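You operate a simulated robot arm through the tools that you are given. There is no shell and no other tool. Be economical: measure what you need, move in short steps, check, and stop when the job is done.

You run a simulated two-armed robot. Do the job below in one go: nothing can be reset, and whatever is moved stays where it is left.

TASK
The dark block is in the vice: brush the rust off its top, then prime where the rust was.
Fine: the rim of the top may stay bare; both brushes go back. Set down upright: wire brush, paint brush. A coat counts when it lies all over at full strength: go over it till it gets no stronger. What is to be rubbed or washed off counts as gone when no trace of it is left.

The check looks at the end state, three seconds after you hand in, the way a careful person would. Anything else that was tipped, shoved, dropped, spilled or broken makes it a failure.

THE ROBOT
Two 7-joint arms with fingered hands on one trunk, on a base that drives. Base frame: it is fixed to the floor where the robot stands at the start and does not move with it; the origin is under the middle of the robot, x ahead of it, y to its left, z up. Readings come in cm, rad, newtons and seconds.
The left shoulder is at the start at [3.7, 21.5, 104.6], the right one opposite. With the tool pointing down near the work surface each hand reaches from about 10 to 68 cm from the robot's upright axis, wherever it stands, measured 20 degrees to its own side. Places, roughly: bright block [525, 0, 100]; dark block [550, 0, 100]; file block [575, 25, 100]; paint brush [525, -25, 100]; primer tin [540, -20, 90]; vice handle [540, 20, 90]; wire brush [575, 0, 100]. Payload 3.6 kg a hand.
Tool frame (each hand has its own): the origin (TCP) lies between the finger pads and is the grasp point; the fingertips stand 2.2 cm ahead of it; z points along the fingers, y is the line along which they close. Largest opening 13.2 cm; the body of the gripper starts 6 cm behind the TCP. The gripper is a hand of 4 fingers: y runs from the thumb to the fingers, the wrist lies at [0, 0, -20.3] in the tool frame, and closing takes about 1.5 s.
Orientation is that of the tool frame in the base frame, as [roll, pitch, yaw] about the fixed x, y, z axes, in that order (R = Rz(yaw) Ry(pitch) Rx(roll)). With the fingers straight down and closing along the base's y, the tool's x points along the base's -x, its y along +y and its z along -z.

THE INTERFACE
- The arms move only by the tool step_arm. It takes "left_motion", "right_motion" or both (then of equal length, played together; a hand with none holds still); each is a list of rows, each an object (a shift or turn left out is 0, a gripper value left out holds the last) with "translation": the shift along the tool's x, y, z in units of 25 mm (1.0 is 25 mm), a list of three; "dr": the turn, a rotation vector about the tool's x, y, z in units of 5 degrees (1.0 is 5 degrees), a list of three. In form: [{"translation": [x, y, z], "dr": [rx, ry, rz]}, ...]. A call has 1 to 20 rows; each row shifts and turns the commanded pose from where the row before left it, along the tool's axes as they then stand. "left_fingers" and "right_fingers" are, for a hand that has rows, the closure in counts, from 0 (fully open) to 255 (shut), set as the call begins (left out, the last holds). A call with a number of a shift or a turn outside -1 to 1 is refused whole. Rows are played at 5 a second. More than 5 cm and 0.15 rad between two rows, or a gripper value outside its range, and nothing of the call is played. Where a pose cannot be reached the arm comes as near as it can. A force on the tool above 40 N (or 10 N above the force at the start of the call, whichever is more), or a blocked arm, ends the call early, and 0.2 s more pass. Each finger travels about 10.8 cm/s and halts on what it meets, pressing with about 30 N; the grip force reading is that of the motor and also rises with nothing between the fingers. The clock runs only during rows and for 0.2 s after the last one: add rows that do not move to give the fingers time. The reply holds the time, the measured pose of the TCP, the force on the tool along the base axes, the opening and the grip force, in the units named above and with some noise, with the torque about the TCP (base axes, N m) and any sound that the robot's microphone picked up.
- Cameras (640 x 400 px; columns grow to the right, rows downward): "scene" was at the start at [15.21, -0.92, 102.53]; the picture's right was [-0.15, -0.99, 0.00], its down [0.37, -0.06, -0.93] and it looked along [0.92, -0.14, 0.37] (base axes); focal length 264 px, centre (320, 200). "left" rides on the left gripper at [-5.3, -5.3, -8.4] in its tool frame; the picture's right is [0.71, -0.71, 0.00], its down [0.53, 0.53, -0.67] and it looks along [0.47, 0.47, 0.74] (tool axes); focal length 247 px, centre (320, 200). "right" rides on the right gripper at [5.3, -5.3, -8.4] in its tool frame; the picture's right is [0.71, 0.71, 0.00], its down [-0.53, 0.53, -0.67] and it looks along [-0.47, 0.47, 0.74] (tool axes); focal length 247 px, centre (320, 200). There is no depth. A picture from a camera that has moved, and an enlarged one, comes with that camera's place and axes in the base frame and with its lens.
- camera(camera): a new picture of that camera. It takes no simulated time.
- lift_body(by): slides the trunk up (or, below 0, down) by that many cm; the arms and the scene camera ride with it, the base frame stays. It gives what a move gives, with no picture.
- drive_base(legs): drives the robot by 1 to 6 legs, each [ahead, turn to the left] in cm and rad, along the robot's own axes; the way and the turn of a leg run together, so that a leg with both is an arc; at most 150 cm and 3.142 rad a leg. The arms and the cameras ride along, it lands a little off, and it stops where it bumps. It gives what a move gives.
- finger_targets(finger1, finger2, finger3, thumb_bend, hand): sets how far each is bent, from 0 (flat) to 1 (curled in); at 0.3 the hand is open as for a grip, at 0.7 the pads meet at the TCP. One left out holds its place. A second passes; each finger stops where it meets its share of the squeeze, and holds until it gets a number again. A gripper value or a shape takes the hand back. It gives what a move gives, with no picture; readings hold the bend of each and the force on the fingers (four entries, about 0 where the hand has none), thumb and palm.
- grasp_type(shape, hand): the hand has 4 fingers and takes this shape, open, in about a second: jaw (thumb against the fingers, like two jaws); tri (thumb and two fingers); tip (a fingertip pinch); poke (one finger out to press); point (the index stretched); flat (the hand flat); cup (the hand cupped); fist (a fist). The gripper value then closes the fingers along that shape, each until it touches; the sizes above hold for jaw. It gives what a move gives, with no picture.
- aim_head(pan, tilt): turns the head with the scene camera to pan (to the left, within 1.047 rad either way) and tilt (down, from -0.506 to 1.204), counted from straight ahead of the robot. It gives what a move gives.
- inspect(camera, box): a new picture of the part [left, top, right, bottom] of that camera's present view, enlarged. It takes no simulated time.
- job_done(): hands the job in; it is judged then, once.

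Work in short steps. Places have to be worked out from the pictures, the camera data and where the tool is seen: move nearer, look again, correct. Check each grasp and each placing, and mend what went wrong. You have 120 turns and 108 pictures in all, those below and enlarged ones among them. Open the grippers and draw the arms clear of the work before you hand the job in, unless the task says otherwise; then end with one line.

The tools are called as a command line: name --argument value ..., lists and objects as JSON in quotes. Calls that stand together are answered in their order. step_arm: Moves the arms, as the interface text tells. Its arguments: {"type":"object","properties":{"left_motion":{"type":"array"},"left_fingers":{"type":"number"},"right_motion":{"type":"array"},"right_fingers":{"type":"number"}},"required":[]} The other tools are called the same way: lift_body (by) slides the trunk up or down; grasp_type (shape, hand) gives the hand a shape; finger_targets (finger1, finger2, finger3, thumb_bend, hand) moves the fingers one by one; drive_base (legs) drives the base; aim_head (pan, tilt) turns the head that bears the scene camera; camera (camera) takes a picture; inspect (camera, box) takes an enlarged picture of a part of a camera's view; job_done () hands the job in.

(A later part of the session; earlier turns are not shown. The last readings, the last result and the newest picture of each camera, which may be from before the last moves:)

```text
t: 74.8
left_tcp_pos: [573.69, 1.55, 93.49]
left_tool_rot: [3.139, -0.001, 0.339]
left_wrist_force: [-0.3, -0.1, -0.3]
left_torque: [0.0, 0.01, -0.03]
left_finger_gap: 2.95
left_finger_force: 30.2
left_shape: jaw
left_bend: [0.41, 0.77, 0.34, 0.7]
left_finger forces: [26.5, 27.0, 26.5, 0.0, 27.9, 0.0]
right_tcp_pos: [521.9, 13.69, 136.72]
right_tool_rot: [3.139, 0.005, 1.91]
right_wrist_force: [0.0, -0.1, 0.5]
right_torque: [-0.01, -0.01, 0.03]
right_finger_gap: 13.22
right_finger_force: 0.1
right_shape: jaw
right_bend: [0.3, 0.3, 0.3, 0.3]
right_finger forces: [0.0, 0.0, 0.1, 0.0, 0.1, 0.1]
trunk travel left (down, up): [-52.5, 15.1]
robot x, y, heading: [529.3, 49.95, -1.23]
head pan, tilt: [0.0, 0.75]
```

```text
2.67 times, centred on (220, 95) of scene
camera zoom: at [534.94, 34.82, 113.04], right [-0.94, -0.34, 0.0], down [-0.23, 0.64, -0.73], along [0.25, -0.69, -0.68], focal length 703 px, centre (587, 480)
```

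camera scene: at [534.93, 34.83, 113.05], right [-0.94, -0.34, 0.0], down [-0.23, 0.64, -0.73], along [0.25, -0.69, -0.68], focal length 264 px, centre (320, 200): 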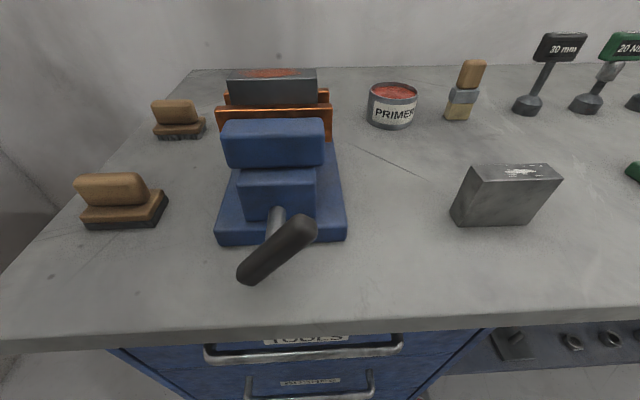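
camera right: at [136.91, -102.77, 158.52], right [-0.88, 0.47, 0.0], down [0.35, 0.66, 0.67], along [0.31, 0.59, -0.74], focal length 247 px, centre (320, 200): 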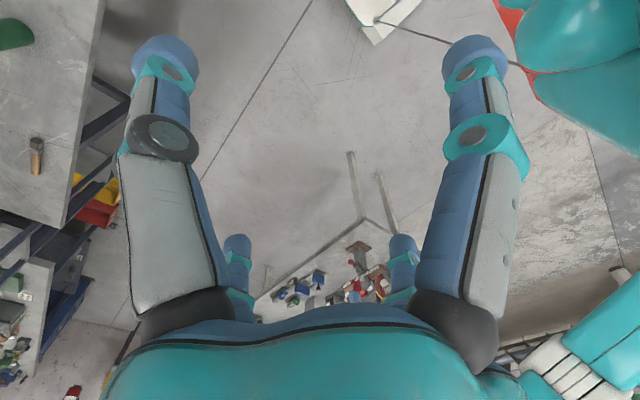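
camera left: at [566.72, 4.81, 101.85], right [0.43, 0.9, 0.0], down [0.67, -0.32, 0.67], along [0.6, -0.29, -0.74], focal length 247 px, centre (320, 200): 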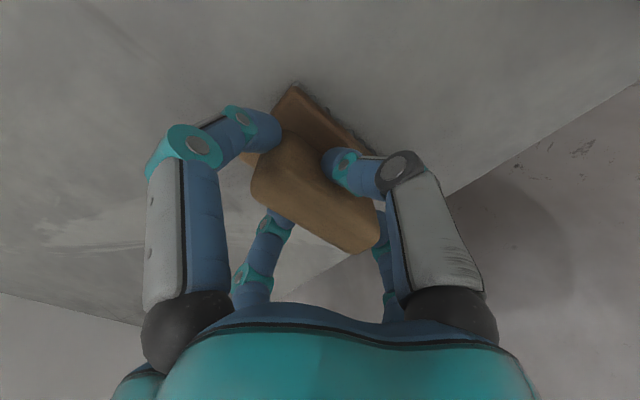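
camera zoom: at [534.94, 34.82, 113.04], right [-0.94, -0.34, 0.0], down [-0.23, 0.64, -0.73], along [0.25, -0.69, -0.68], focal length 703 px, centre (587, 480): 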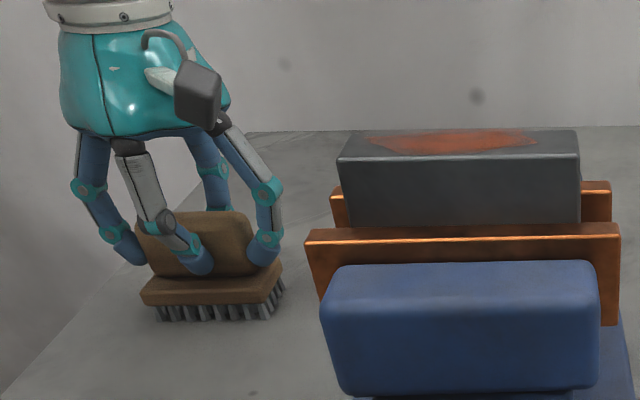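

Firm grip (gap 2.95, all fingers loaded). I'll remember the place pose (573.6,1.5,93.5, yaw .337). Lift and carry over the block, whose top I judge at centre (549.2,9.3), z≈104.

step_arm --left_motion '[{"translation": [0, 0, -0.5]}, {"translation": [0, 0, -1]}, {"translation": [0, 0, -1]}, {"translation": [0, 0, -1]}, {"translation": [0, 0, -1]}, {"translation": [0, 0, -1]}, {"translation": [0, 0, -1]}, {"translation": [0, 0, -1]}, {"translation": [0, 0, -1]}, {"translation": [0, 0, -1]}, {"translation": [-0.911, -0.684, 0]}, {"translation": [-0.911, -0.684, 0]}, {"translation": [-0.911, -0.684, 0]}, {"translation": [-0.911, -0.684, 0]}, {"translation": [-0.911, -0.684, 0]}, {"translation": [-0.911, -0.684, 0]}, {"translation": [-0.911, -0.684, 0]}, {"translation": [-0.911, -0.684, 0]}, {"translation": [-0.911, -0.684, 0]}]'

camera --camera "scene"

camera --camera "left"

```text
t: 78.8
left_tcp_pos: [548.76, 9.36, 117.33]
left_tool_rot: [3.138, -0.001, 0.339]
left_wrist_force: [-0.3, -0.3, -3.2]
left_torque: [-0.03, 0.0, 0.0]
left_finger_gap: 2.98
left_finger_force: 30.0
left_shape: jaw
left_bend: [0.41, 0.77, 0.34, 0.7]
left_finger forces: [26.7, 27.2, 26.6, 0.0, 27.8, 0.1]
right_tcp_pos: [521.77, 13.58, 136.72]
right_tool_rot: [3.139, 0.006, 1.909]
right_wrist_force: [0.1, -0.5, 0.6]
right_torque: [-0.01, -0.02, 0.02]
right_finger_gap: 13.19
right_finger_force: 0.0
right_shape: jaw
right_bend: [0.3, 0.3, 0.3, 0.3]
right_finger forces: [0.0, 0.0, 0.0, 0.0, 0.0, 0.0]
trunk travel left (down, up): [-52.5, 15.1]
robot x, y, heading: [529.53, 49.65, -1.224]
head pan, tilt: [0.0, 0.75]
```

```text
76 pictures are left
camera scene: at [534.87, 34.84, 113.05], right [-0.94, -0.34, 0.0], down [-0.23, 0.64, -0.73], along [0.25, -0.69, -0.68], focal length 264 px, centre (320, 200)
```

scene: 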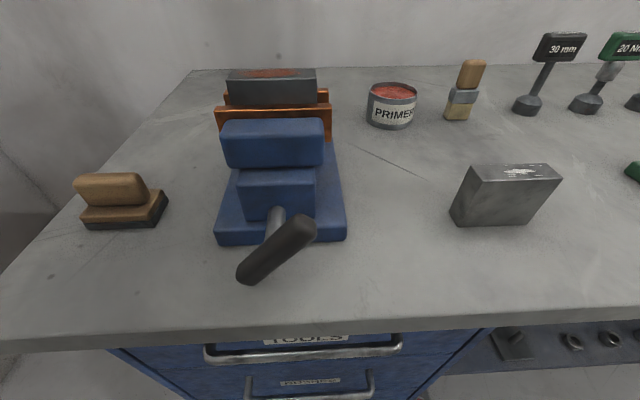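

```text
75 pictures are left
camera left: at [541.85, 12.78, 125.65], right [0.43, 0.9, 0.0], down [0.67, -0.32, 0.67], along [0.6, -0.29, -0.74], focal length 247 px, centre (320, 200)
```

left: 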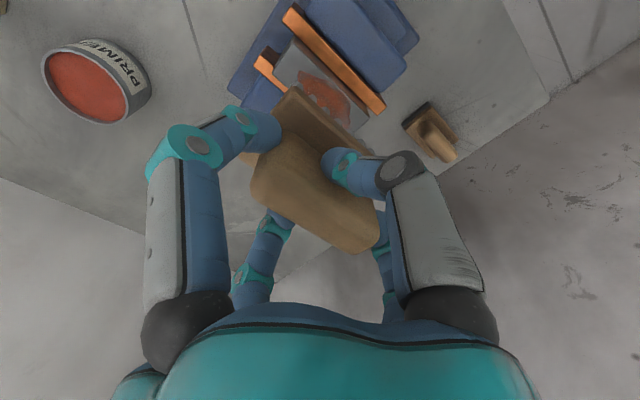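

Rust lies right under the brush at (548.4,9.6). I tilt the head to watch and go down to z≈112.5.

aim_head --pan 0.1 --tilt 0.3

step_arm --left_motion '[{"translation": [0, 0, 0.65]}, {"translation": [0, 0, 0.65]}, {"translation": [0, 0, 0.65]}]'

camera --camera "scene"

```text
t: 79.7
left_tcp_pos: [548.67, 9.38, 117.36]
left_tool_rot: [3.138, -0.003, 0.338]
left_wrist_force: [0.0, -0.4, -2.8]
left_torque: [0.03, -0.02, 0.0]
left_finger_gap: 2.96
left_finger_force: 30.0
left_shape: jaw
left_bend: [0.41, 0.77, 0.34, 0.7]
left_finger forces: [26.7, 27.2, 26.6, 0.1, 27.8, 0.0]
right_tcp_pos: [521.84, 13.7, 136.68]
right_tool_rot: [3.139, 0.005, 1.91]
right_wrist_force: [-0.5, -0.4, 0.4]
right_torque: [0.0, -0.02, -0.02]
right_finger_gap: 13.2
right_finger_force: 0.1
right_shape: jaw
right_bend: [0.3, 0.3, 0.3, 0.3]
right_finger forces: [0.1, 0.0, 0.0, 0.1, 0.0, 0.0]
trunk travel left (down, up): [-52.5, 15.1]
robot x, y, heading: [529.42, 49.9, -1.226]
head pan, tilt: [0.099, 0.3]
```

```text
t: 80.5
left_tcp_pos: [548.91, 9.31, 112.41]
left_tool_rot: [3.139, -0.002, 0.338]
left_wrist_force: [-0.3, -0.3, -2.2]
left_torque: [0.02, 0.0, -0.01]
left_finger_gap: 3.0
left_finger_force: 30.2
left_shape: jaw
left_bend: [0.41, 0.77, 0.34, 0.7]
left_finger forces: [26.7, 27.2, 26.6, 0.0, 27.8, 0.0]
right_tcp_pos: [521.91, 13.5, 136.62]
right_tool_rot: [3.14, 0.005, 1.911]
right_wrist_force: [0.2, 0.3, 0.8]
right_torque: [0.0, 0.01, 0.01]
right_finger_gap: 13.2
right_finger_force: 0.0
right_shape: jaw
right_bend: [0.3, 0.3, 0.3, 0.3]
right_finger forces: [0.0, 0.0, 0.0, 0.0, 0.1, 0.0]
trunk travel left (down, up): [-52.5, 15.1]
robot x, y, heading: [529.48, 49.51, -1.223]
head pan, tilt: [0.099, 0.3]
```

```text
74 pictures are left
camera scene: at [536.16, 34.18, 117.08], right [-0.9, -0.43, 0.0], down [-0.13, 0.27, -0.95], along [0.41, -0.86, -0.3], focal length 264 px, centre (320, 200)
```

scene: 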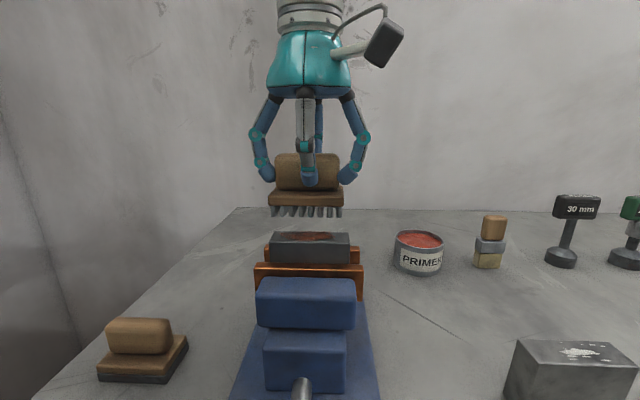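

Gap looks about 2 cm. Lower gently in small steps to contact.

step_arm --left_motion '[{"translation": [0, 0, 0.25]}, {"translation": [0, 0, 0.25]}, {"translation": [0, 0, 0.1]}, {"translation": [0, 0, 0.1]}]'

inspect --camera "scene" --box '[220, 140, 420, 265]'

```text
t: 81.5
left_tcp_pos: [549.05, 9.19, 110.72]
left_tool_rot: [3.138, -0.001, 0.338]
left_wrist_force: [-0.9, 0.3, -2.5]
left_torque: [0.01, 0.0, 0.01]
left_finger_gap: 2.94
left_finger_force: 29.7
left_shape: jaw
left_bend: [0.41, 0.77, 0.34, 0.7]
left_finger forces: [26.8, 27.2, 26.7, 0.0, 27.8, 0.0]
right_tcp_pos: [521.85, 13.56, 136.71]
right_tool_rot: [3.14, 0.005, 1.91]
right_wrist_force: [0.2, 0.7, 0.1]
right_torque: [0.0, 0.01, 0.04]
right_finger_gap: 13.22
right_finger_force: 0.0
right_shape: jaw
right_bend: [0.3, 0.3, 0.3, 0.3]
right_finger forces: [0.1, 0.0, 0.1, 0.1, 0.1, 0.0]
trunk travel left (down, up): [-52.5, 15.1]
robot x, y, heading: [529.41, 49.52, -1.226]
head pan, tilt: [0.099, 0.3]
```

```text
3.20 times, centred on (320, 202) of scene
camera zoom: at [536.14, 34.19, 117.08], right [-0.9, -0.43, 0.0], down [-0.13, 0.27, -0.95], along [0.41, -0.86, -0.3], focal length 844 px, centre (320, 192)
```

zoom: 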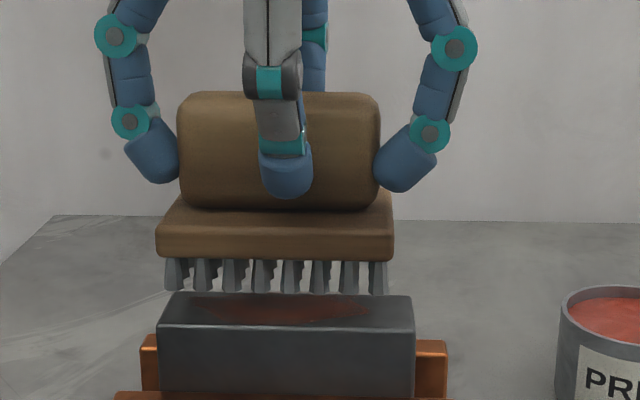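

Still roughly half a centimetre; lower further in millimetre steps.

step_arm --left_motion '[{"translation": [0, 0, 0.1]}, {"translation": [0, 0, 0.1]}]'

step_arm --left_motion '[{"translation": [0, 0, 0.08]}, {}]'

step_arm --left_motion '[{"translation": [0, 0, 0.08]}, {}]'

```text
t: 82.1
left_tcp_pos: [548.94, 9.22, 110.04]
left_tool_rot: [3.139, -0.002, 0.338]
left_wrist_force: [-0.4, 0.2, -2.6]
left_torque: [0.02, 0.06, -0.03]
left_finger_gap: 2.96
left_finger_force: 29.9
left_shape: jaw
left_bend: [0.41, 0.77, 0.34, 0.7]
left_finger forces: [26.7, 27.2, 26.6, 0.0, 27.8, 0.0]
right_tcp_pos: [521.91, 13.67, 136.66]
right_tool_rot: [3.14, 0.005, 1.909]
right_wrist_force: [-0.3, 0.0, 0.1]
right_torque: [-0.03, 0.0, 0.03]
right_finger_gap: 13.21
right_finger_force: 0.1
right_shape: jaw
right_bend: [0.3, 0.3, 0.3, 0.3]
right_finger forces: [0.1, 0.0, 0.1, 0.0, 0.0, 0.1]
trunk travel left (down, up): [-52.5, 15.1]
robot x, y, heading: [529.49, 49.34, -1.227]
head pan, tilt: [0.099, 0.3]
```

```text
t: 82.7
left_tcp_pos: [548.89, 9.23, 109.99]
left_tool_rot: [3.139, -0.001, 0.339]
left_wrist_force: [0.8, 0.1, -2.1]
left_torque: [0.04, 0.01, 0.02]
left_finger_gap: 2.96
left_finger_force: 30.1
left_shape: jaw
left_bend: [0.41, 0.77, 0.34, 0.7]
left_finger forces: [26.7, 27.3, 26.6, 0.0, 27.7, 0.0]
right_tcp_pos: [521.77, 13.68, 136.68]
right_tool_rot: [3.138, 0.005, 1.909]
right_wrist_force: [0.5, -0.6, 0.4]
right_torque: [0.0, 0.03, 0.0]
right_finger_gap: 13.19
right_finger_force: 0.1
right_shape: jaw
right_bend: [0.3, 0.3, 0.3, 0.3]
right_finger forces: [0.1, 0.0, 0.0, 0.0, 0.0, 0.1]
trunk travel left (down, up): [-52.5, 15.1]
robot x, y, heading: [529.55, 49.89, -1.231]
head pan, tilt: [0.099, 0.3]
```

```text
t: 83.3
left_tcp_pos: [548.96, 9.16, 109.86]
left_tool_rot: [3.138, -0.002, 0.338]
left_wrist_force: [0.2, 0.2, -3.1]
left_torque: [-0.01, 0.05, 0.0]
left_finger_gap: 2.95
left_finger_force: 30.0
left_shape: jaw
left_bend: [0.41, 0.77, 0.34, 0.7]
left_finger forces: [26.7, 27.1, 26.6, 0.0, 27.7, 0.0]
right_tcp_pos: [521.9, 13.58, 136.66]
right_tool_rot: [3.141, 0.006, 1.909]
right_wrist_force: [-0.1, 1.0, -0.7]
right_torque: [0.03, -0.04, 0.01]
right_finger_gap: 13.2
right_finger_force: 0.1
right_shape: jaw
right_bend: [0.3, 0.3, 0.3, 0.3]
right_finger forces: [0.0, 0.0, 0.0, 0.0, 0.0, 0.1]
trunk travel left (down, up): [-52.5, 15.1]
robot x, y, heading: [529.36, 49.84, -1.229]
head pan, tilt: [0.099, 0.3]
```

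step_arm --left_motion '[{"translation": [0, 0, 0.1]}, {}]'

step_arm --left_motion '[{"translation": [0, 0, 0.1]}, {}]'

step_arm --left_motion '[{"translation": [0, 0, 0.08]}, {}]'

inspect --camera "scene" --box '[220, 140, 420, 265]'

```text
t: 83.9
left_tcp_pos: [549.03, 9.26, 109.67]
left_tool_rot: [3.139, -0.001, 0.339]
left_wrist_force: [-0.4, 0.4, -3.6]
left_torque: [0.0, 0.0, 0.02]
left_finger_gap: 2.95
left_finger_force: 30.5
left_shape: jaw
left_bend: [0.41, 0.77, 0.34, 0.7]
left_finger forces: [26.7, 27.1, 26.7, 0.0, 27.7, 0.0]
right_tcp_pos: [521.92, 13.65, 136.76]
right_tool_rot: [3.139, 0.007, 1.909]
right_wrist_force: [-0.4, 0.4, 0.1]
right_torque: [-0.01, 0.01, 0.0]
right_finger_gap: 13.21
right_finger_force: 0.0
right_shape: jaw
right_bend: [0.3, 0.3, 0.3, 0.3]
right_finger forces: [0.0, 0.1, 0.0, 0.0, 0.0, 0.0]
trunk travel left (down, up): [-52.5, 15.1]
robot x, y, heading: [529.65, 49.62, -1.225]
head pan, tilt: [0.099, 0.3]
```

```text
t: 84.5
left_tcp_pos: [549.15, 9.3, 109.53]
left_tool_rot: [3.136, 0.0, 0.338]
left_wrist_force: [-0.9, -1.2, 4.6]
left_torque: [-0.01, 0.02, 0.03]
left_finger_gap: 2.98
left_finger_force: 29.8
left_shape: jaw
left_bend: [0.41, 0.77, 0.34, 0.7]
left_finger forces: [27.3, 27.7, 27.0, 0.1, 28.5, 0.0]
right_tcp_pos: [521.8, 13.74, 136.8]
right_tool_rot: [3.14, 0.006, 1.908]
right_wrist_force: [0.1, 0.1, -0.1]
right_torque: [0.0, 0.03, -0.03]
right_finger_gap: 13.2
right_finger_force: 0.0
right_shape: jaw
right_bend: [0.3, 0.3, 0.3, 0.3]
right_finger forces: [0.0, 0.0, 0.1, 0.1, 0.0, 0.1]
trunk travel left (down, up): [-52.5, 15.1]
robot x, y, heading: [529.75, 49.8, -1.225]
head pan, tilt: [0.099, 0.3]
```

```text
t: 85.1
left_tcp_pos: [549.07, 9.24, 109.51]
left_tool_rot: [3.134, 0.0, 0.339]
left_wrist_force: [1.4, -1.5, 16.9]
left_torque: [-0.01, -0.1, 0.03]
left_finger_gap: 2.98
left_finger_force: 30.0
left_shape: jaw
left_bend: [0.41, 0.77, 0.34, 0.7]
left_finger forces: [28.6, 29.4, 28.4, 0.1, 30.4, 0.0]
right_tcp_pos: [521.79, 13.69, 136.79]
right_tool_rot: [3.141, 0.007, 1.91]
right_wrist_force: [0.3, -0.3, -0.7]
right_torque: [0.03, -0.03, 0.0]
right_finger_gap: 13.22
right_finger_force: 0.1
right_shape: jaw
right_bend: [0.3, 0.3, 0.3, 0.3]
right_finger forces: [0.0, 0.1, 0.0, 0.1, 0.0, 0.1]
trunk travel left (down, up): [-52.5, 15.1]
robot x, y, heading: [529.44, 49.59, -1.229]
head pan, tilt: [0.099, 0.3]
```

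```text
3.20 times, centred on (320, 202) of scene
camera zoom: at [536.09, 34.32, 117.12], right [-0.9, -0.43, 0.0], down [-0.13, 0.27, -0.96], along [0.41, -0.86, -0.3], focal length 844 px, centre (320, 192)
```

zoom: 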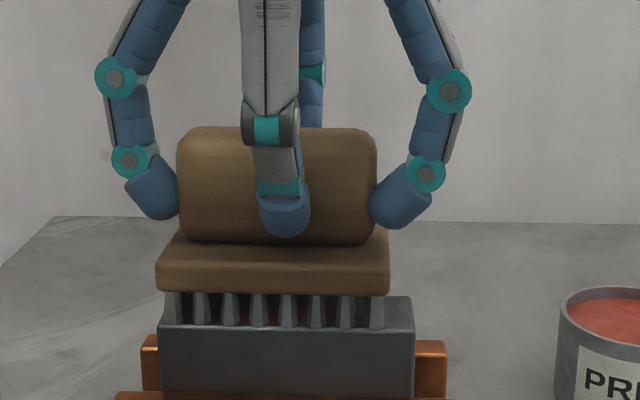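

Contact with about 19 N. Now stroke to and fro along the block.

step_arm --left_motion '[{"translation": [-0.5, 0, 0]}, {"translation": [-0.5, 0, 0]}, {"translation": [0.5, 0, 0]}, {"translation": [0.5, 0, 0]}, {"translation": [-0.5, 0.2, 0]}, {"translation": [-0.5, 0, 0]}, {"translation": [0.5, 0, 0]}, {"translation": [0.5, 0, 0]}, {"translation": [-0.5, -0.4, 0]}, {"translation": [-0.5, 0, 0]}, {"translation": [0.5, 0, 0]}, {"translation": [0.5, 0, 0]}, {"translation": [-0.5, 0.2, 0]}, {"translation": [-0.5, 0, 0]}, {"translation": [0.5, 0, 0]}, {"translation": [0.5, 0, 0]}, {"translation": [-0.5, 0, 0]}, {"translation": [-0.5, 0, 0]}, {"translation": [0.5, 0, 0]}, {"translation": [0.5, 0, 0]}]'

inspect --camera "scene" --box '[220, 140, 420, 265]'

```text
t: 89.3
left_tcp_pos: [548.76, 9.38, 109.14]
left_tool_rot: [3.136, 0.001, 0.339]
left_wrist_force: [-6.7, -1.5, 22.5]
left_torque: [-0.03, 0.02, 0.0]
left_finger_gap: 3.01
left_finger_force: 30.0
left_shape: jaw
left_bend: [0.41, 0.78, 0.33, 0.69]
left_finger forces: [31.8, 31.6, 28.0, 0.1, 33.7, 0.0]
right_tcp_pos: [521.65, 13.8, 136.78]
right_tool_rot: [3.138, 0.007, 1.911]
right_wrist_force: [-0.7, 0.3, 0.5]
right_torque: [0.01, 0.01, 0.01]
right_finger_gap: 13.19
right_finger_force: 0.0
right_shape: jaw
right_bend: [0.3, 0.3, 0.3, 0.3]
right_finger forces: [0.0, 0.0, 0.0, 0.0, 0.0, 0.0]
trunk travel left (down, up): [-52.5, 15.1]
robot x, y, heading: [529.63, 49.61, -1.224]
head pan, tilt: [0.099, 0.3]
```

```text
3.20 times, centred on (320, 202) of scene
camera zoom: at [536.0, 34.36, 117.12], right [-0.9, -0.43, 0.0], down [-0.13, 0.27, -0.96], along [0.41, -0.86, -0.29], focal length 844 px, centre (320, 192)
```

zoom: 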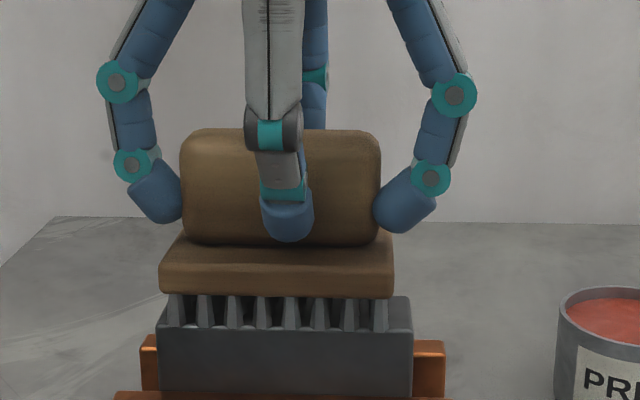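

Rust seems to be going. One more set of strokes, then lift to look.

step_arm --left_motion '[{"translation": [-0.5, 0.2, 0]}, {"translation": [-0.5, 0, 0]}, {"translation": [0.5, 0, 0]}, {"translation": [0.5, 0, 0]}, {"translation": [-0.5, -0.3, 0]}, {"translation": [-0.5, 0, 0]}, {"translation": [0.5, 0, 0]}, {"translation": [0.5, 0, 0]}, {"translation": [-0.5, 0.1, 0]}, {"translation": [-0.5, 0, 0]}, {"translation": [0.5, 0, 0]}, {"translation": [0.5, 0, 0]}, {"translation": [0, 0, -0.6]}, {"translation": [0, 0, -0.8]}, {"translation": [0, 0, -0.8]}, {"translation": [0, 0, -0.8]}]'

inspect --camera "scene" --box '[240, 165, 400, 265]'

inspect --camera "left" --box '[200, 0, 440, 150]'

```text
t: 92.7
left_tcp_pos: [548.86, 9.44, 116.66]
left_tool_rot: [3.139, -0.002, 0.338]
left_wrist_force: [-0.3, 0.3, -2.1]
left_torque: [-0.01, 0.01, 0.03]
left_finger_gap: 3.01
left_finger_force: 30.0
left_shape: jaw
left_bend: [0.41, 0.78, 0.33, 0.69]
left_finger forces: [29.4, 30.5, 28.9, 0.1, 30.1, 0.0]
right_tcp_pos: [521.89, 13.77, 136.7]
right_tool_rot: [3.141, 0.005, 1.91]
right_wrist_force: [-0.3, 0.2, -0.6]
right_torque: [-0.03, 0.0, -0.01]
right_finger_gap: 13.2
right_finger_force: 0.2
right_shape: jaw
right_bend: [0.3, 0.3, 0.3, 0.3]
right_finger forces: [0.0, 0.1, 0.0, 0.1, 0.0, 0.0]
trunk travel left (down, up): [-52.5, 15.1]
robot x, y, heading: [529.08, 49.48, -1.225]
head pan, tilt: [0.099, 0.3]
```

```text
4.00 times, centred on (320, 215) of scene
camera zoom: at [536.12, 34.25, 117.09], right [-0.9, -0.43, 0.0], down [-0.13, 0.27, -0.96], along [0.41, -0.86, -0.3], focal length 1055 px, centre (320, 140)
```

zoom: 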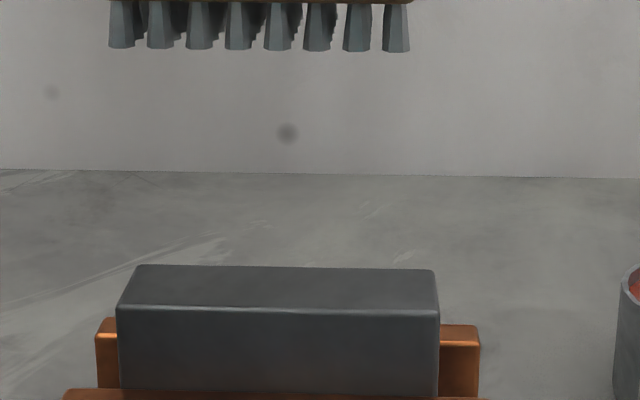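

```text
2.67 times, centred on (320, 75) of left
camera zoom: at [542.03, 12.83, 124.94], right [0.43, 0.9, 0.0], down [0.67, -0.32, 0.67], along [0.6, -0.29, -0.74], focal length 659 px, centre (320, 533)
```

zoom: 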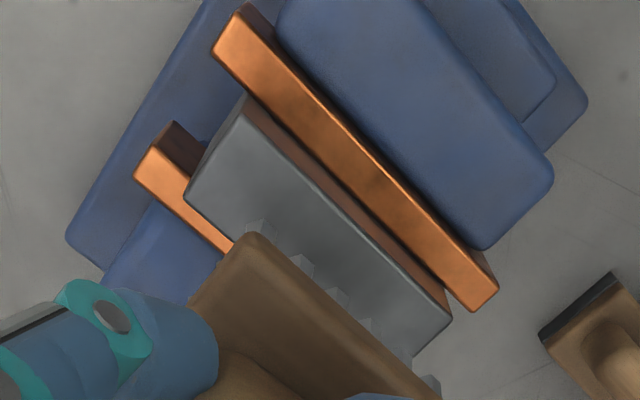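

Top looks clean. Carry the wire brush back above its place and take a better look at the bare top.

step_arm --left_motion '[{"translation": [0.92, 0.695, 0]}, {"translation": [0.92, 0.695, 0]}, {"translation": [0.92, 0.695, 0]}, {"translation": [0.92, 0.695, 0]}, {"translation": [0.92, 0.695, 0]}, {"translation": [0.92, 0.695, 0]}, {"translation": [0.92, 0.695, 0]}, {"translation": [0.92, 0.695, 0]}, {"translation": [0.92, 0.695, 0]}, {}]'

aim_head --pan 0.1 --tilt 0.55

inspect --camera "scene" --box '[240, 100, 400, 200]'

inspect --camera "right" --box '[0, 0, 640, 400]'

```text
t: 94.9
left_tcp_pos: [573.9, 1.62, 116.85]
left_tool_rot: [3.14, -0.002, 0.338]
left_wrist_force: [-0.1, -0.8, -2.4]
left_torque: [0.04, 0.01, -0.02]
left_finger_gap: 3.03
left_finger_force: 30.7
left_shape: jaw
left_bend: [0.41, 0.78, 0.33, 0.69]
left_finger forces: [29.0, 30.3, 28.5, 0.0, 29.7, 0.0]
right_tcp_pos: [521.92, 13.7, 136.76]
right_tool_rot: [3.141, 0.006, 1.908]
right_wrist_force: [-0.2, -0.7, 0.4]
right_torque: [0.05, 0.0, 0.0]
right_finger_gap: 13.18
right_finger_force: 0.2
right_shape: jaw
right_bend: [0.3, 0.3, 0.3, 0.3]
right_finger forces: [0.1, 0.0, 0.0, 0.1, 0.0, 0.1]
trunk travel left (down, up): [-52.5, 15.1]
robot x, y, heading: [529.66, 49.49, -1.226]
head pan, tilt: [0.099, 0.3]
```

```text
t: 95.7
left_tcp_pos: [573.76, 1.38, 116.73]
left_tool_rot: [3.138, -0.001, 0.338]
left_wrist_force: [-0.3, 0.2, -2.6]
left_torque: [0.02, 0.03, -0.05]
left_finger_gap: 3.0
left_finger_force: 29.5
left_shape: jaw
left_bend: [0.41, 0.78, 0.33, 0.69]
left_finger forces: [29.2, 30.3, 28.4, 0.0, 29.5, 0.1]
right_tcp_pos: [521.77, 13.56, 136.62]
right_tool_rot: [3.14, 0.005, 1.911]
right_wrist_force: [-0.2, -0.5, -0.5]
right_torque: [0.01, 0.01, 0.0]
right_finger_gap: 13.21
right_finger_force: 0.0
right_shape: jaw
right_bend: [0.3, 0.3, 0.3, 0.3]
right_finger forces: [0.0, 0.0, 0.0, 0.0, 0.0, 0.0]
trunk travel left (down, up): [-52.5, 15.1]
robot x, y, heading: [529.4, 49.63, -1.23]
head pan, tilt: [0.099, 0.55]
```

```text
4.00 times, centred on (320, 150) of scene
camera zoom: at [536.0, 34.51, 114.79], right [-0.9, -0.43, 0.0], down [-0.22, 0.47, -0.85], along [0.37, -0.77, -0.52], focal length 1055 px, centre (320, 400)
```

zoom: 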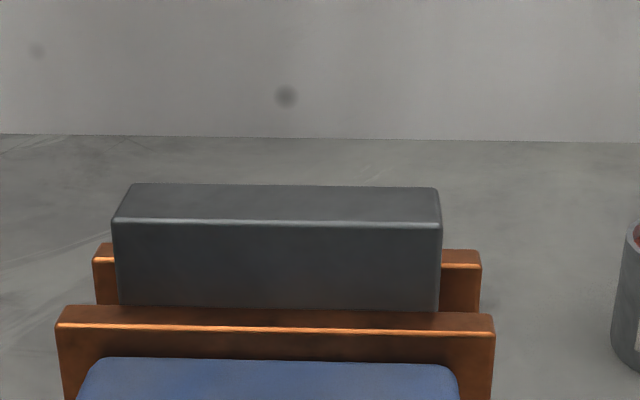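

```text
1.00 times, centred on (320, 200) of right (not enlarged: the box is as wide or as high as the picture)
camera zoom: at [515.11, 16.98, 144.96], right [0.43, 0.9, 0.0], down [0.67, -0.32, 0.67], along [0.6, -0.29, -0.74], focal length 247 px, centre (320, 200)
```

zoom: 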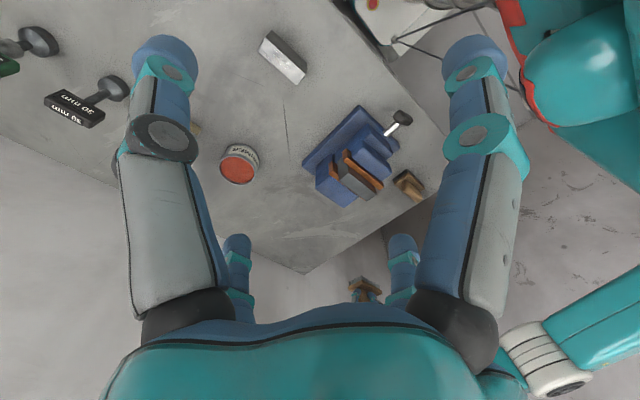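

Looks bare; one enlarged check from the right hand's camera.

inspect --camera "right" --box '[290, 90, 450, 220]'

step_arm --left_motion '[{"translation": [0, 0, 1]}, {"translation": [0, 0, 1]}, {"translation": [0, 0, 1]}, {"translation": [0, 0, 1]}, {"translation": [0, 0, 1]}, {"translation": [0, 0, 1]}, {"translation": [0, 0, 1]}, {"translation": [0, 0, 1]}, {"translation": [0, 0, 1]}, {}]'

```text
3.08 times, centred on (370, 155) of right
camera zoom: at [515.11, 16.98, 144.96], right [0.43, 0.9, 0.0], down [0.67, -0.32, 0.67], along [0.6, -0.29, -0.74], focal length 760 px, centre (166, 338)
```

zoom: 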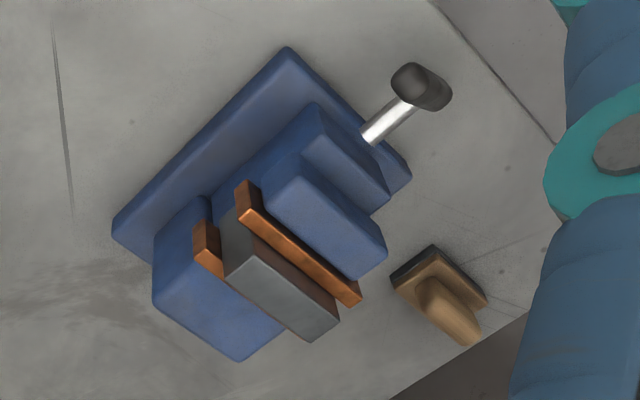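

```text
t: 97.9
left_tcp_pos: [573.68, 1.29, 94.1]
left_tool_rot: [3.138, -0.001, 0.336]
left_wrist_force: [0.3, 0.8, -2.6]
left_torque: [-0.03, 0.03, 0.02]
left_finger_gap: 3.03
left_finger_force: 30.0
left_shape: jaw
left_bend: [0.41, 0.78, 0.33, 0.69]
left_finger forces: [29.1, 30.3, 28.3, 0.0, 29.3, 0.0]
right_tcp_pos: [521.98, 13.72, 136.76]
right_tool_rot: [3.14, 0.005, 1.909]
right_wrist_force: [-0.5, -0.1, 0.5]
right_torque: [0.0, 0.0, -0.02]
right_finger_gap: 13.21
right_finger_force: 0.1
right_shape: jaw
right_bend: [0.3, 0.3, 0.3, 0.3]
right_finger forces: [0.0, 0.1, 0.1, 0.0, 0.0, 0.0]
trunk travel left (down, up): [-52.5, 15.1]
robot x, y, heading: [529.79, 49.8, -1.225]
head pan, tilt: [0.099, 0.55]
```

Clean from this side too. Now I feel for the bench in small steps.

step_arm --left_motion '[{"translation": [0, 0, 0.1]}, {"translation": [0, 0, 0.1]}, {}]'

step_arm --left_motion '[{"translation": [0, 0, 0.08]}, {}]'

step_arm --left_motion '[{"translation": [0, 0, 0.06]}, {}]'

```text
t: 98.7
left_tcp_pos: [573.98, 1.31, 93.67]
left_tool_rot: [3.139, -0.001, 0.34]
left_wrist_force: [0.2, 0.7, -1.4]
left_torque: [0.02, 0.02, -0.01]
left_finger_gap: 3.02
left_finger_force: 30.4
left_shape: jaw
left_bend: [0.41, 0.78, 0.33, 0.69]
left_finger forces: [29.1, 30.1, 28.4, 0.0, 29.2, 0.0]
right_tcp_pos: [521.91, 13.57, 136.69]
right_tool_rot: [3.141, 0.007, 1.908]
right_wrist_force: [-0.1, -0.7, -0.1]
right_torque: [0.02, 0.03, -0.02]
right_finger_gap: 13.21
right_finger_force: 0.1
right_shape: jaw
right_bend: [0.3, 0.3, 0.3, 0.3]
right_finger forces: [0.0, 0.1, 0.0, 0.0, 0.0, 0.0]
trunk travel left (down, up): [-52.5, 15.1]
robot x, y, heading: [529.81, 49.75, -1.223]
head pan, tilt: [0.099, 0.55]
```

```text
t: 99.3
left_tcp_pos: [573.89, 1.27, 93.45]
left_tool_rot: [3.14, -0.002, 0.338]
left_wrist_force: [-0.5, 0.7, -1.8]
left_torque: [-0.04, 0.02, -0.02]
left_finger_gap: 3.01
left_finger_force: 29.7
left_shape: jaw
left_bend: [0.41, 0.78, 0.33, 0.69]
left_finger forces: [29.1, 30.1, 28.4, 0.0, 29.3, 0.0]
right_tcp_pos: [521.84, 13.52, 136.72]
right_tool_rot: [3.141, 0.006, 1.911]
right_wrist_force: [0.0, 0.6, 0.1]
right_torque: [0.0, -0.05, 0.0]
right_finger_gap: 13.19
right_finger_force: 0.0
right_shape: jaw
right_bend: [0.3, 0.3, 0.3, 0.3]
right_finger forces: [0.0, 0.1, 0.1, 0.0, 0.0, 0.0]
trunk travel left (down, up): [-52.5, 15.1]
robot x, y, heading: [529.58, 49.85, -1.228]
head pan, tilt: [0.099, 0.55]
```

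```text
t: 99.9
left_tcp_pos: [574.01, 1.31, 93.45]
left_tool_rot: [3.136, -0.001, 0.339]
left_wrist_force: [1.6, 0.0, 4.1]
left_torque: [-0.04, -0.05, 0.0]
left_finger_gap: 3.0
left_finger_force: 29.7
left_shape: jaw
left_bend: [0.41, 0.78, 0.33, 0.69]
left_finger forces: [28.6, 30.8, 28.9, 0.0, 29.7, 0.0]
right_tcp_pos: [521.82, 13.69, 136.75]
right_tool_rot: [3.139, 0.005, 1.909]
right_wrist_force: [0.2, -0.5, -0.3]
right_torque: [-0.02, -0.01, -0.05]
right_finger_gap: 13.21
right_finger_force: 0.1
right_shape: jaw
right_bend: [0.3, 0.3, 0.3, 0.3]
right_finger forces: [0.1, 0.0, 0.1, 0.0, 0.1, 0.0]
trunk travel left (down, up): [-52.5, 15.1]
robot x, y, heading: [529.5, 49.79, -1.227]
head pan, tilt: [0.099, 0.55]
```

It stands on the bench. Open and rise straight up.

step_arm --left_motion '[{}, {}, {}, {}, {}, {}, {}, {}]' --left_fingers 0

step_arm --left_motion '[{"translation": [0, 0, -0.5]}, {"translation": [0, 0, -1]}, {"translation": [0, 0, -1]}, {"translation": [0, 0, -1]}, {"translation": [0, 0, -1]}, {"translation": [0, 0, -1]}, {"translation": [0, 0, -1]}, {"translation": [0, 0, -1]}, {"translation": [0, 0, -1]}, {"translation": [0, 0, -1]}, {"translation": [0, 0, -1]}]'

camera --camera "scene"

```text
t: 101.7
left_tcp_pos: [573.79, 1.34, 93.19]
left_tool_rot: [3.138, -0.002, 0.339]
left_wrist_force: [-0.5, -0.3, 0.3]
left_torque: [0.0, 0.0, 0.02]
left_finger_gap: 13.19
left_finger_force: 0.2
left_shape: jaw
left_bend: [0.3, 0.3, 0.3, 0.3]
left_finger forces: [0.0, 0.1, 0.0, 0.0, 0.1, 0.0]
right_tcp_pos: [521.85, 13.57, 136.67]
right_tool_rot: [3.138, 0.006, 1.908]
right_wrist_force: [0.6, -0.5, -0.4]
right_torque: [0.0, 0.03, -0.01]
right_finger_gap: 13.24
right_finger_force: 0.0
right_shape: jaw
right_bend: [0.3, 0.3, 0.3, 0.3]
right_finger forces: [0.0, 0.0, 0.0, 0.0, 0.1, 0.1]
trunk travel left (down, up): [-52.5, 15.1]
robot x, y, heading: [529.33, 49.74, -1.226]
head pan, tilt: [0.099, 0.55]
```

```text
t: 104.1
left_tcp_pos: [573.86, 1.6, 119.63]
left_tool_rot: [3.138, -0.003, 0.339]
left_wrist_force: [-0.6, 0.9, -0.6]
left_torque: [0.02, 0.0, -0.03]
left_finger_gap: 13.19
left_finger_force: 0.0
left_shape: jaw
left_bend: [0.3, 0.3, 0.3, 0.3]
left_finger forces: [0.0, 0.0, 0.0, 0.0, 0.1, 0.0]
right_tcp_pos: [521.77, 13.72, 136.71]
right_tool_rot: [3.14, 0.005, 1.91]
right_wrist_force: [0.1, 0.2, -0.4]
right_torque: [0.0, 0.01, 0.0]
right_finger_gap: 13.19
right_finger_force: 0.1
right_shape: jaw
right_bend: [0.3, 0.3, 0.3, 0.3]
right_finger forces: [0.0, 0.0, 0.0, 0.0, 0.0, 0.0]
trunk travel left (down, up): [-52.5, 15.1]
robot x, y, heading: [529.69, 50.15, -1.228]
head pan, tilt: [0.099, 0.55]
```

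```text
65 pictures are left
camera scene: at [535.94, 34.54, 114.79], right [-0.9, -0.43, 0.0], down [-0.22, 0.47, -0.85], along [0.37, -0.77, -0.52], focal length 264 px, centre (320, 200)
```

scene: 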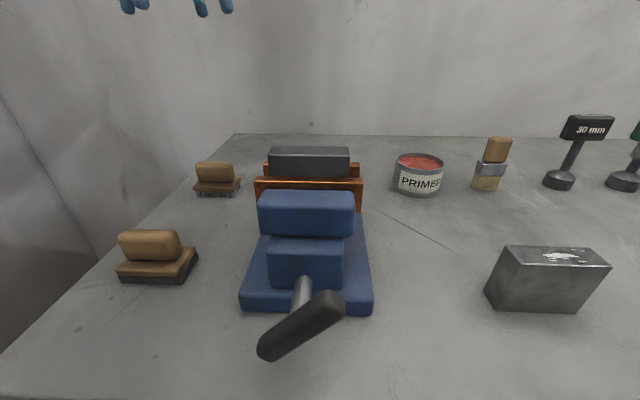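

Wire brush stands back in place. Next the left hand draws back toward the robot, while the right hand tilts 35° forward (needed for reach) and heads for the paint brush, which I place at (525.6,-25.8), top z≈97.7.

step_arm --left_motion '[{"translation": [0, -1, -0.3]}, {"translation": [0, -1, -0.3]}, {"translation": [0, -1, -0.3]}, {"translation": [0, -1, -0.3]}, {"translation": [0, -1, -0.3]}, {"translation": [0, -1, -0.3]}, {"translation": [0, -1, -0.3]}, {}, {}, {}, {}, {}, {}, {}, {}, {}, {}, {}, {}]' --right_motion '[{"dr": [0, -1, 0]}, {"dr": [0, -1, 0]}, {"dr": [0, -1, 0]}, {"dr": [0, -1, 0]}, {"dr": [0, -1, 0]}, {"dr": [0, -1, 0]}, {"dr": [0, -1, 0]}, {"translation": [-0.216, -0.253, 0.96]}, {"translation": [-0.216, -0.253, 0.96]}, {"translation": [-0.216, -0.253, 0.96]}, {"translation": [-0.216, -0.253, 0.96]}, {"translation": [-0.216, -0.253, 0.96]}, {"translation": [-0.216, -0.253, 0.96]}, {"translation": [-0.216, -0.253, 0.96]}, {"translation": [-0.216, -0.253, 0.96]}, {"translation": [-0.216, -0.253, 0.96]}, {"translation": [-0.216, -0.253, 0.96]}, {"translation": [-0.216, -0.253, 0.96]}, {}]'

aim_head --pan -0.2 --tilt 0.45

camera --camera "scene"

camera --camera "right"

```text
t: 108.1
left_tcp_pos: [567.82, 17.98, 125.06]
left_tool_rot: [3.138, -0.001, 0.339]
left_wrist_force: [0.1, 0.0, 0.5]
left_torque: [0.01, 0.01, 0.03]
left_finger_gap: 13.19
left_finger_force: 0.0
left_shape: jaw
left_bend: [0.3, 0.3, 0.3, 0.3]
left_finger forces: [0.1, 0.0, 0.0, 0.0, 0.0, 0.1]
right_tcp_pos: [522.2, -7.67, 118.6]
right_tool_rot: [3.14, 0.619, 1.91]
right_wrist_force: [-0.5, 0.1, -0.5]
right_torque: [0.0, 0.01, -0.01]
right_finger_gap: 13.21
right_finger_force: 0.1
right_shape: jaw
right_bend: [0.3, 0.3, 0.3, 0.3]
right_finger forces: [0.0, 0.1, 0.1, 0.0, 0.0, 0.1]
trunk travel left (down, up): [-52.5, 15.1]
robot x, y, heading: [529.25, 49.58, -1.223]
head pan, tilt: [0.099, 0.55]
```

```text
t: 108.9
left_tcp_pos: [567.86, 17.96, 124.95]
left_tool_rot: [3.139, -0.001, 0.337]
left_wrist_force: [0.8, 0.1, 0.0]
left_torque: [-0.01, -0.04, -0.02]
left_finger_gap: 13.18
left_finger_force: 0.1
left_shape: jaw
left_bend: [0.3, 0.3, 0.3, 0.3]
left_finger forces: [0.0, 0.0, 0.1, 0.0, 0.1, 0.0]
right_tcp_pos: [522.22, -7.64, 118.65]
right_tool_rot: [3.14, 0.616, 1.91]
right_wrist_force: [0.5, -0.8, 0.2]
right_torque: [-0.02, 0.01, -0.03]
right_finger_gap: 13.18
right_finger_force: 0.0
right_shape: jaw
right_bend: [0.3, 0.3, 0.3, 0.3]
right_finger forces: [0.1, 0.0, 0.0, 0.0, 0.0, 0.0]
trunk travel left (down, up): [-52.5, 15.1]
robot x, y, heading: [529.56, 50.01, -1.229]
head pan, tilt: [-0.201, 0.45]
```

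```text
64 pictures are left
camera scene: at [533.45, 33.55, 115.69], right [-0.99, -0.14, 0.0], down [-0.06, 0.43, -0.9], along [0.13, -0.89, -0.44], focal length 264 px, centre (320, 200)
```

scene: 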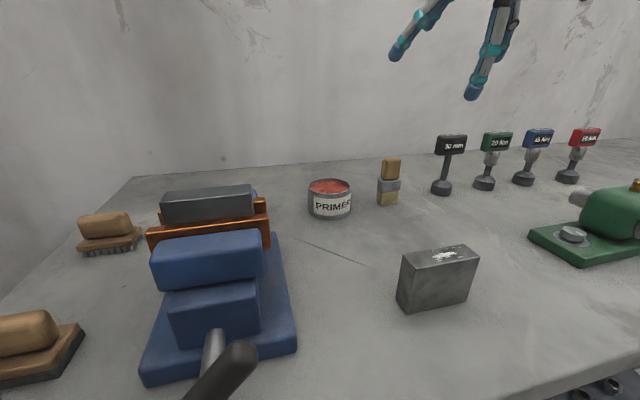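

```text
63 pictures are left
camera right: at [514.16, -0.62, 122.31], right [0.48, 0.78, -0.41], down [0.51, 0.13, 0.85], along [0.72, -0.61, -0.33], focal length 247 px, centre (320, 200)
```

right: 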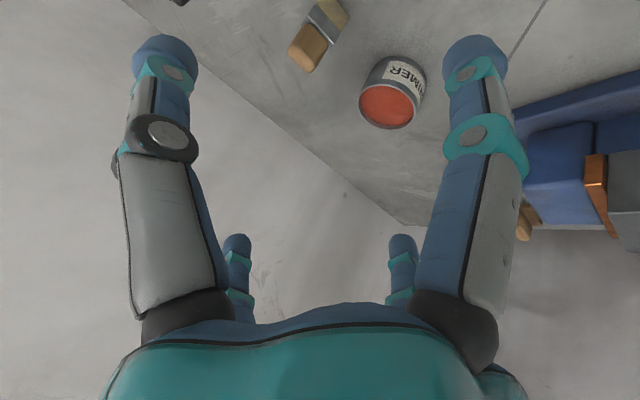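

From the pictures the handle's centre is ≈(525.5,-23.8,95.5). I correct sideways and advance along the tool axis, stopping about 9 cm short.

step_arm --right_motion '[{"translation": [0, -0.12, 0.95]}, {"translation": [0, -0.12, 0.95]}, {"translation": [0, -0.12, 0.95]}, {"translation": [0, -0.12, 0.95]}, {"translation": [0, -0.12, 0.95]}, {"translation": [0, -0.12, 0.95]}, {"translation": [0, -0.12, 0.95]}, {"translation": [0, -0.1, 0.95]}, {}]'

inspect --camera "scene" --box '[280, 90, 480, 215]'

camera --camera "right"

```text
t: 110.9
left_tcp_pos: [567.89, 17.89, 124.89]
left_tool_rot: [3.139, -0.002, 0.338]
left_wrist_force: [-0.4, -0.2, -0.5]
left_torque: [0.0, 0.03, -0.03]
left_finger_gap: 13.19
left_finger_force: 0.1
left_shape: jaw
left_bend: [0.3, 0.3, 0.3, 0.3]
left_finger forces: [0.0, 0.0, 0.1, 0.0, 0.0, 0.0]
right_tcp_pos: [523.56, -18.79, 103.03]
right_tool_rot: [3.141, 0.617, 1.908]
right_wrist_force: [-0.3, -0.4, 1.6]
right_torque: [0.01, 0.0, 0.01]
right_finger_gap: 13.18
right_finger_force: 0.0
right_shape: jaw
right_bend: [0.3, 0.3, 0.3, 0.3]
right_finger forces: [0.1, 0.0, 0.0, 0.0, 0.0, 0.0]
trunk travel left (down, up): [-52.5, 15.1]
robot x, y, heading: [529.62, 49.25, -1.233]
head pan, tilt: [-0.201, 0.45]
```

```text
3.20 times, centred on (380, 152) of scene
camera zoom: at [533.43, 33.57, 115.7], right [-0.99, -0.14, 0.0], down [-0.06, 0.43, -0.9], along [0.13, -0.89, -0.44], focal length 844 px, centre (128, 352)
```

zoom: 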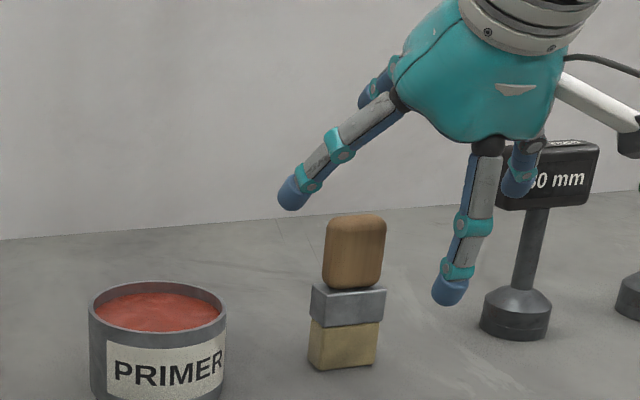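

```text
61 pictures are left
camera right: at [515.48, -11.8, 106.69], right [0.48, 0.78, -0.41], down [0.51, 0.13, 0.85], along [0.72, -0.61, -0.33], focal length 247 px, centre (320, 200)
```

right: 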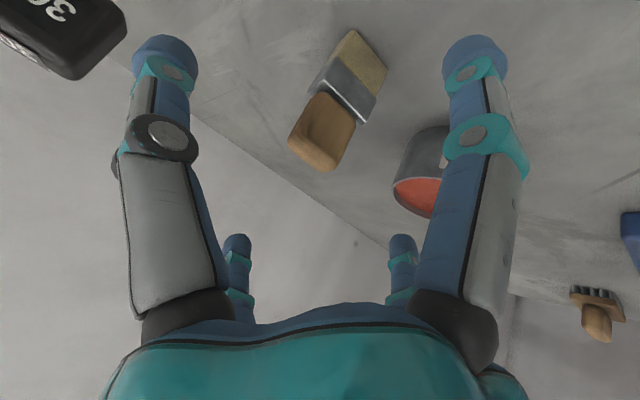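

Handle centre triangulates to (526.1,-24,96), well aligned. Advance the last 9 cm.

step_arm --right_motion '[{"translation": [-0.05, 0.063, 0.9]}, {"translation": [-0.05, 0.063, 0.9]}, {"translation": [-0.05, 0.063, 0.9]}, {"translation": [-0.05, 0.063, 0.9]}, {}]'

inspect --camera "scene" --box '[280, 90, 480, 215]'

camera --camera "right"

```text
t: 112.1
left_tcp_pos: [567.9, 17.99, 124.99]
left_tool_rot: [3.138, -0.001, 0.339]
left_wrist_force: [-0.2, -0.2, 0.2]
left_torque: [0.0, 0.01, 0.01]
left_finger_gap: 13.22
left_finger_force: 0.1
left_shape: jaw
left_bend: [0.3, 0.3, 0.3, 0.3]
left_finger forces: [0.0, 0.1, 0.0, 0.0, 0.1, 0.0]
right_tcp_pos: [526.23, -23.87, 96.06]
right_tool_rot: [3.14, 0.618, 1.908]
right_wrist_force: [-0.3, 0.6, 0.8]
right_torque: [-0.01, -0.01, 0.04]
right_finger_gap: 13.19
right_finger_force: 0.0
right_shape: jaw
right_bend: [0.3, 0.3, 0.3, 0.3]
right_finger forces: [0.0, 0.0, 0.0, 0.0, 0.0, 0.2]
trunk travel left (down, up): [-52.5, 15.1]
robot x, y, heading: [529.75, 49.65, -1.228]
head pan, tilt: [-0.201, 0.45]
```

```text
3.20 times, centred on (380, 152) of scene
camera zoom: at [533.42, 33.57, 115.7], right [-0.99, -0.14, 0.0], down [-0.06, 0.43, -0.9], along [0.13, -0.89, -0.44], focal length 844 px, centre (128, 352)
```

zoom: 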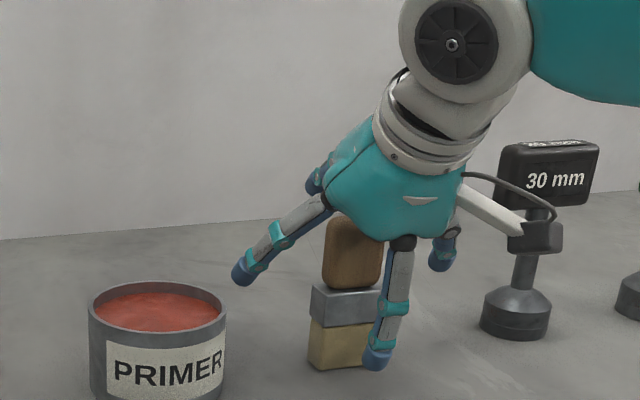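

```text
59 pictures are left
camera right: at [518.03, -16.95, 99.69], right [0.48, 0.78, -0.41], down [0.51, 0.13, 0.85], along [0.72, -0.61, -0.33], focal length 247 px, centre (320, 200)
```

right: 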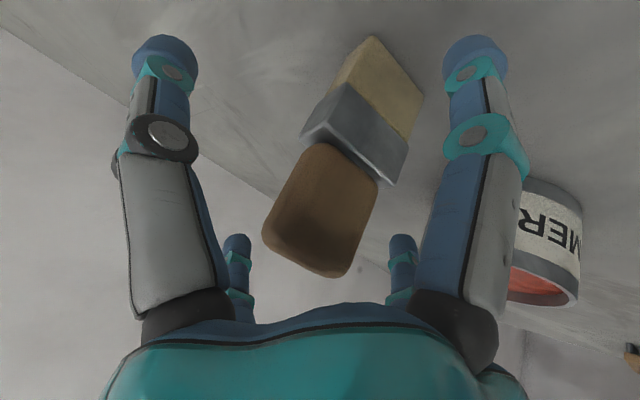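

The hand encloses the handle. Close.

step_arm --right_motion '[{}, {}, {}, {}, {}, {}, {}, {}, {}, {}]' --right_fingers 255

inspect --camera "scene" --box '[280, 90, 480, 215]'

camera --camera "right"

```text
t: 114.3
left_tcp_pos: [567.84, 18.11, 125.07]
left_tool_rot: [3.136, -0.003, 0.338]
left_wrist_force: [0.4, -0.6, 0.8]
left_torque: [0.0, 0.03, 0.01]
left_finger_gap: 13.23
left_finger_force: 0.1
left_shape: jaw
left_bend: [0.3, 0.3, 0.3, 0.3]
left_finger forces: [0.0, 0.0, 0.1, 0.1, 0.1, 0.0]
right_tcp_pos: [526.03, -23.87, 96.05]
right_tool_rot: [3.139, 0.621, 1.908]
right_wrist_force: [-4.4, -0.1, 12.2]
right_torque: [0.3, 0.13, 0.11]
right_finger_gap: 2.22
right_finger_force: 29.6
right_shape: jaw
right_bend: [0.36, 0.8, 0.7, 0.63]
right_finger forces: [34.1, 0.1, 72.3, 0.1, 2.2, 0.0]
trunk travel left (down, up): [-52.5, 15.1]
robot x, y, heading: [529.43, 49.86, -1.227]
head pan, tilt: [-0.201, 0.45]
```

```text
3.20 times, centred on (380, 152) of scene
camera zoom: at [533.39, 33.7, 115.72], right [-0.99, -0.14, 0.0], down [-0.06, 0.43, -0.9], along [0.13, -0.89, -0.43], focal length 844 px, centre (128, 352)
```

zoom: 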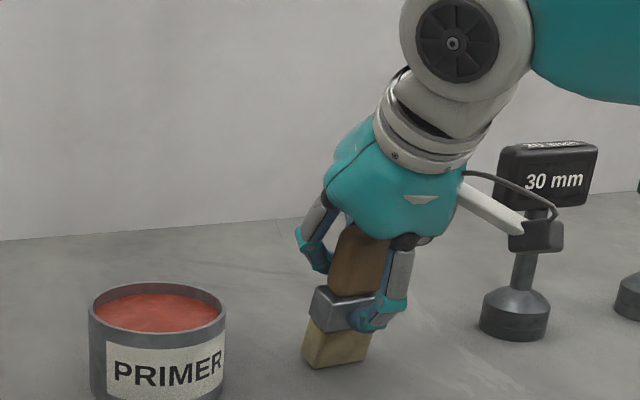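

```text
57 pictures are left
camera right: at [517.97, -16.87, 99.84], right [0.48, 0.78, -0.41], down [0.51, 0.14, 0.85], along [0.72, -0.61, -0.33], focal length 247 px, centre (320, 200)
```

right: 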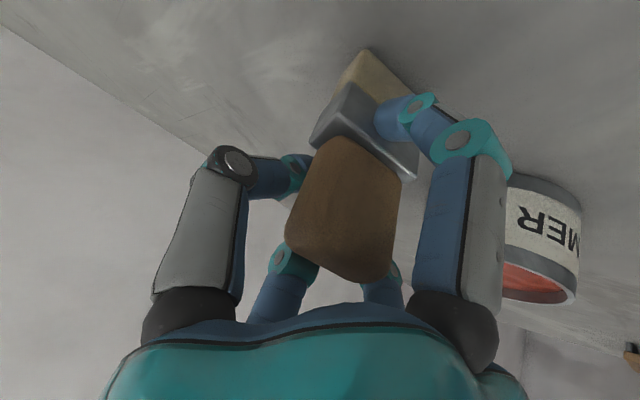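

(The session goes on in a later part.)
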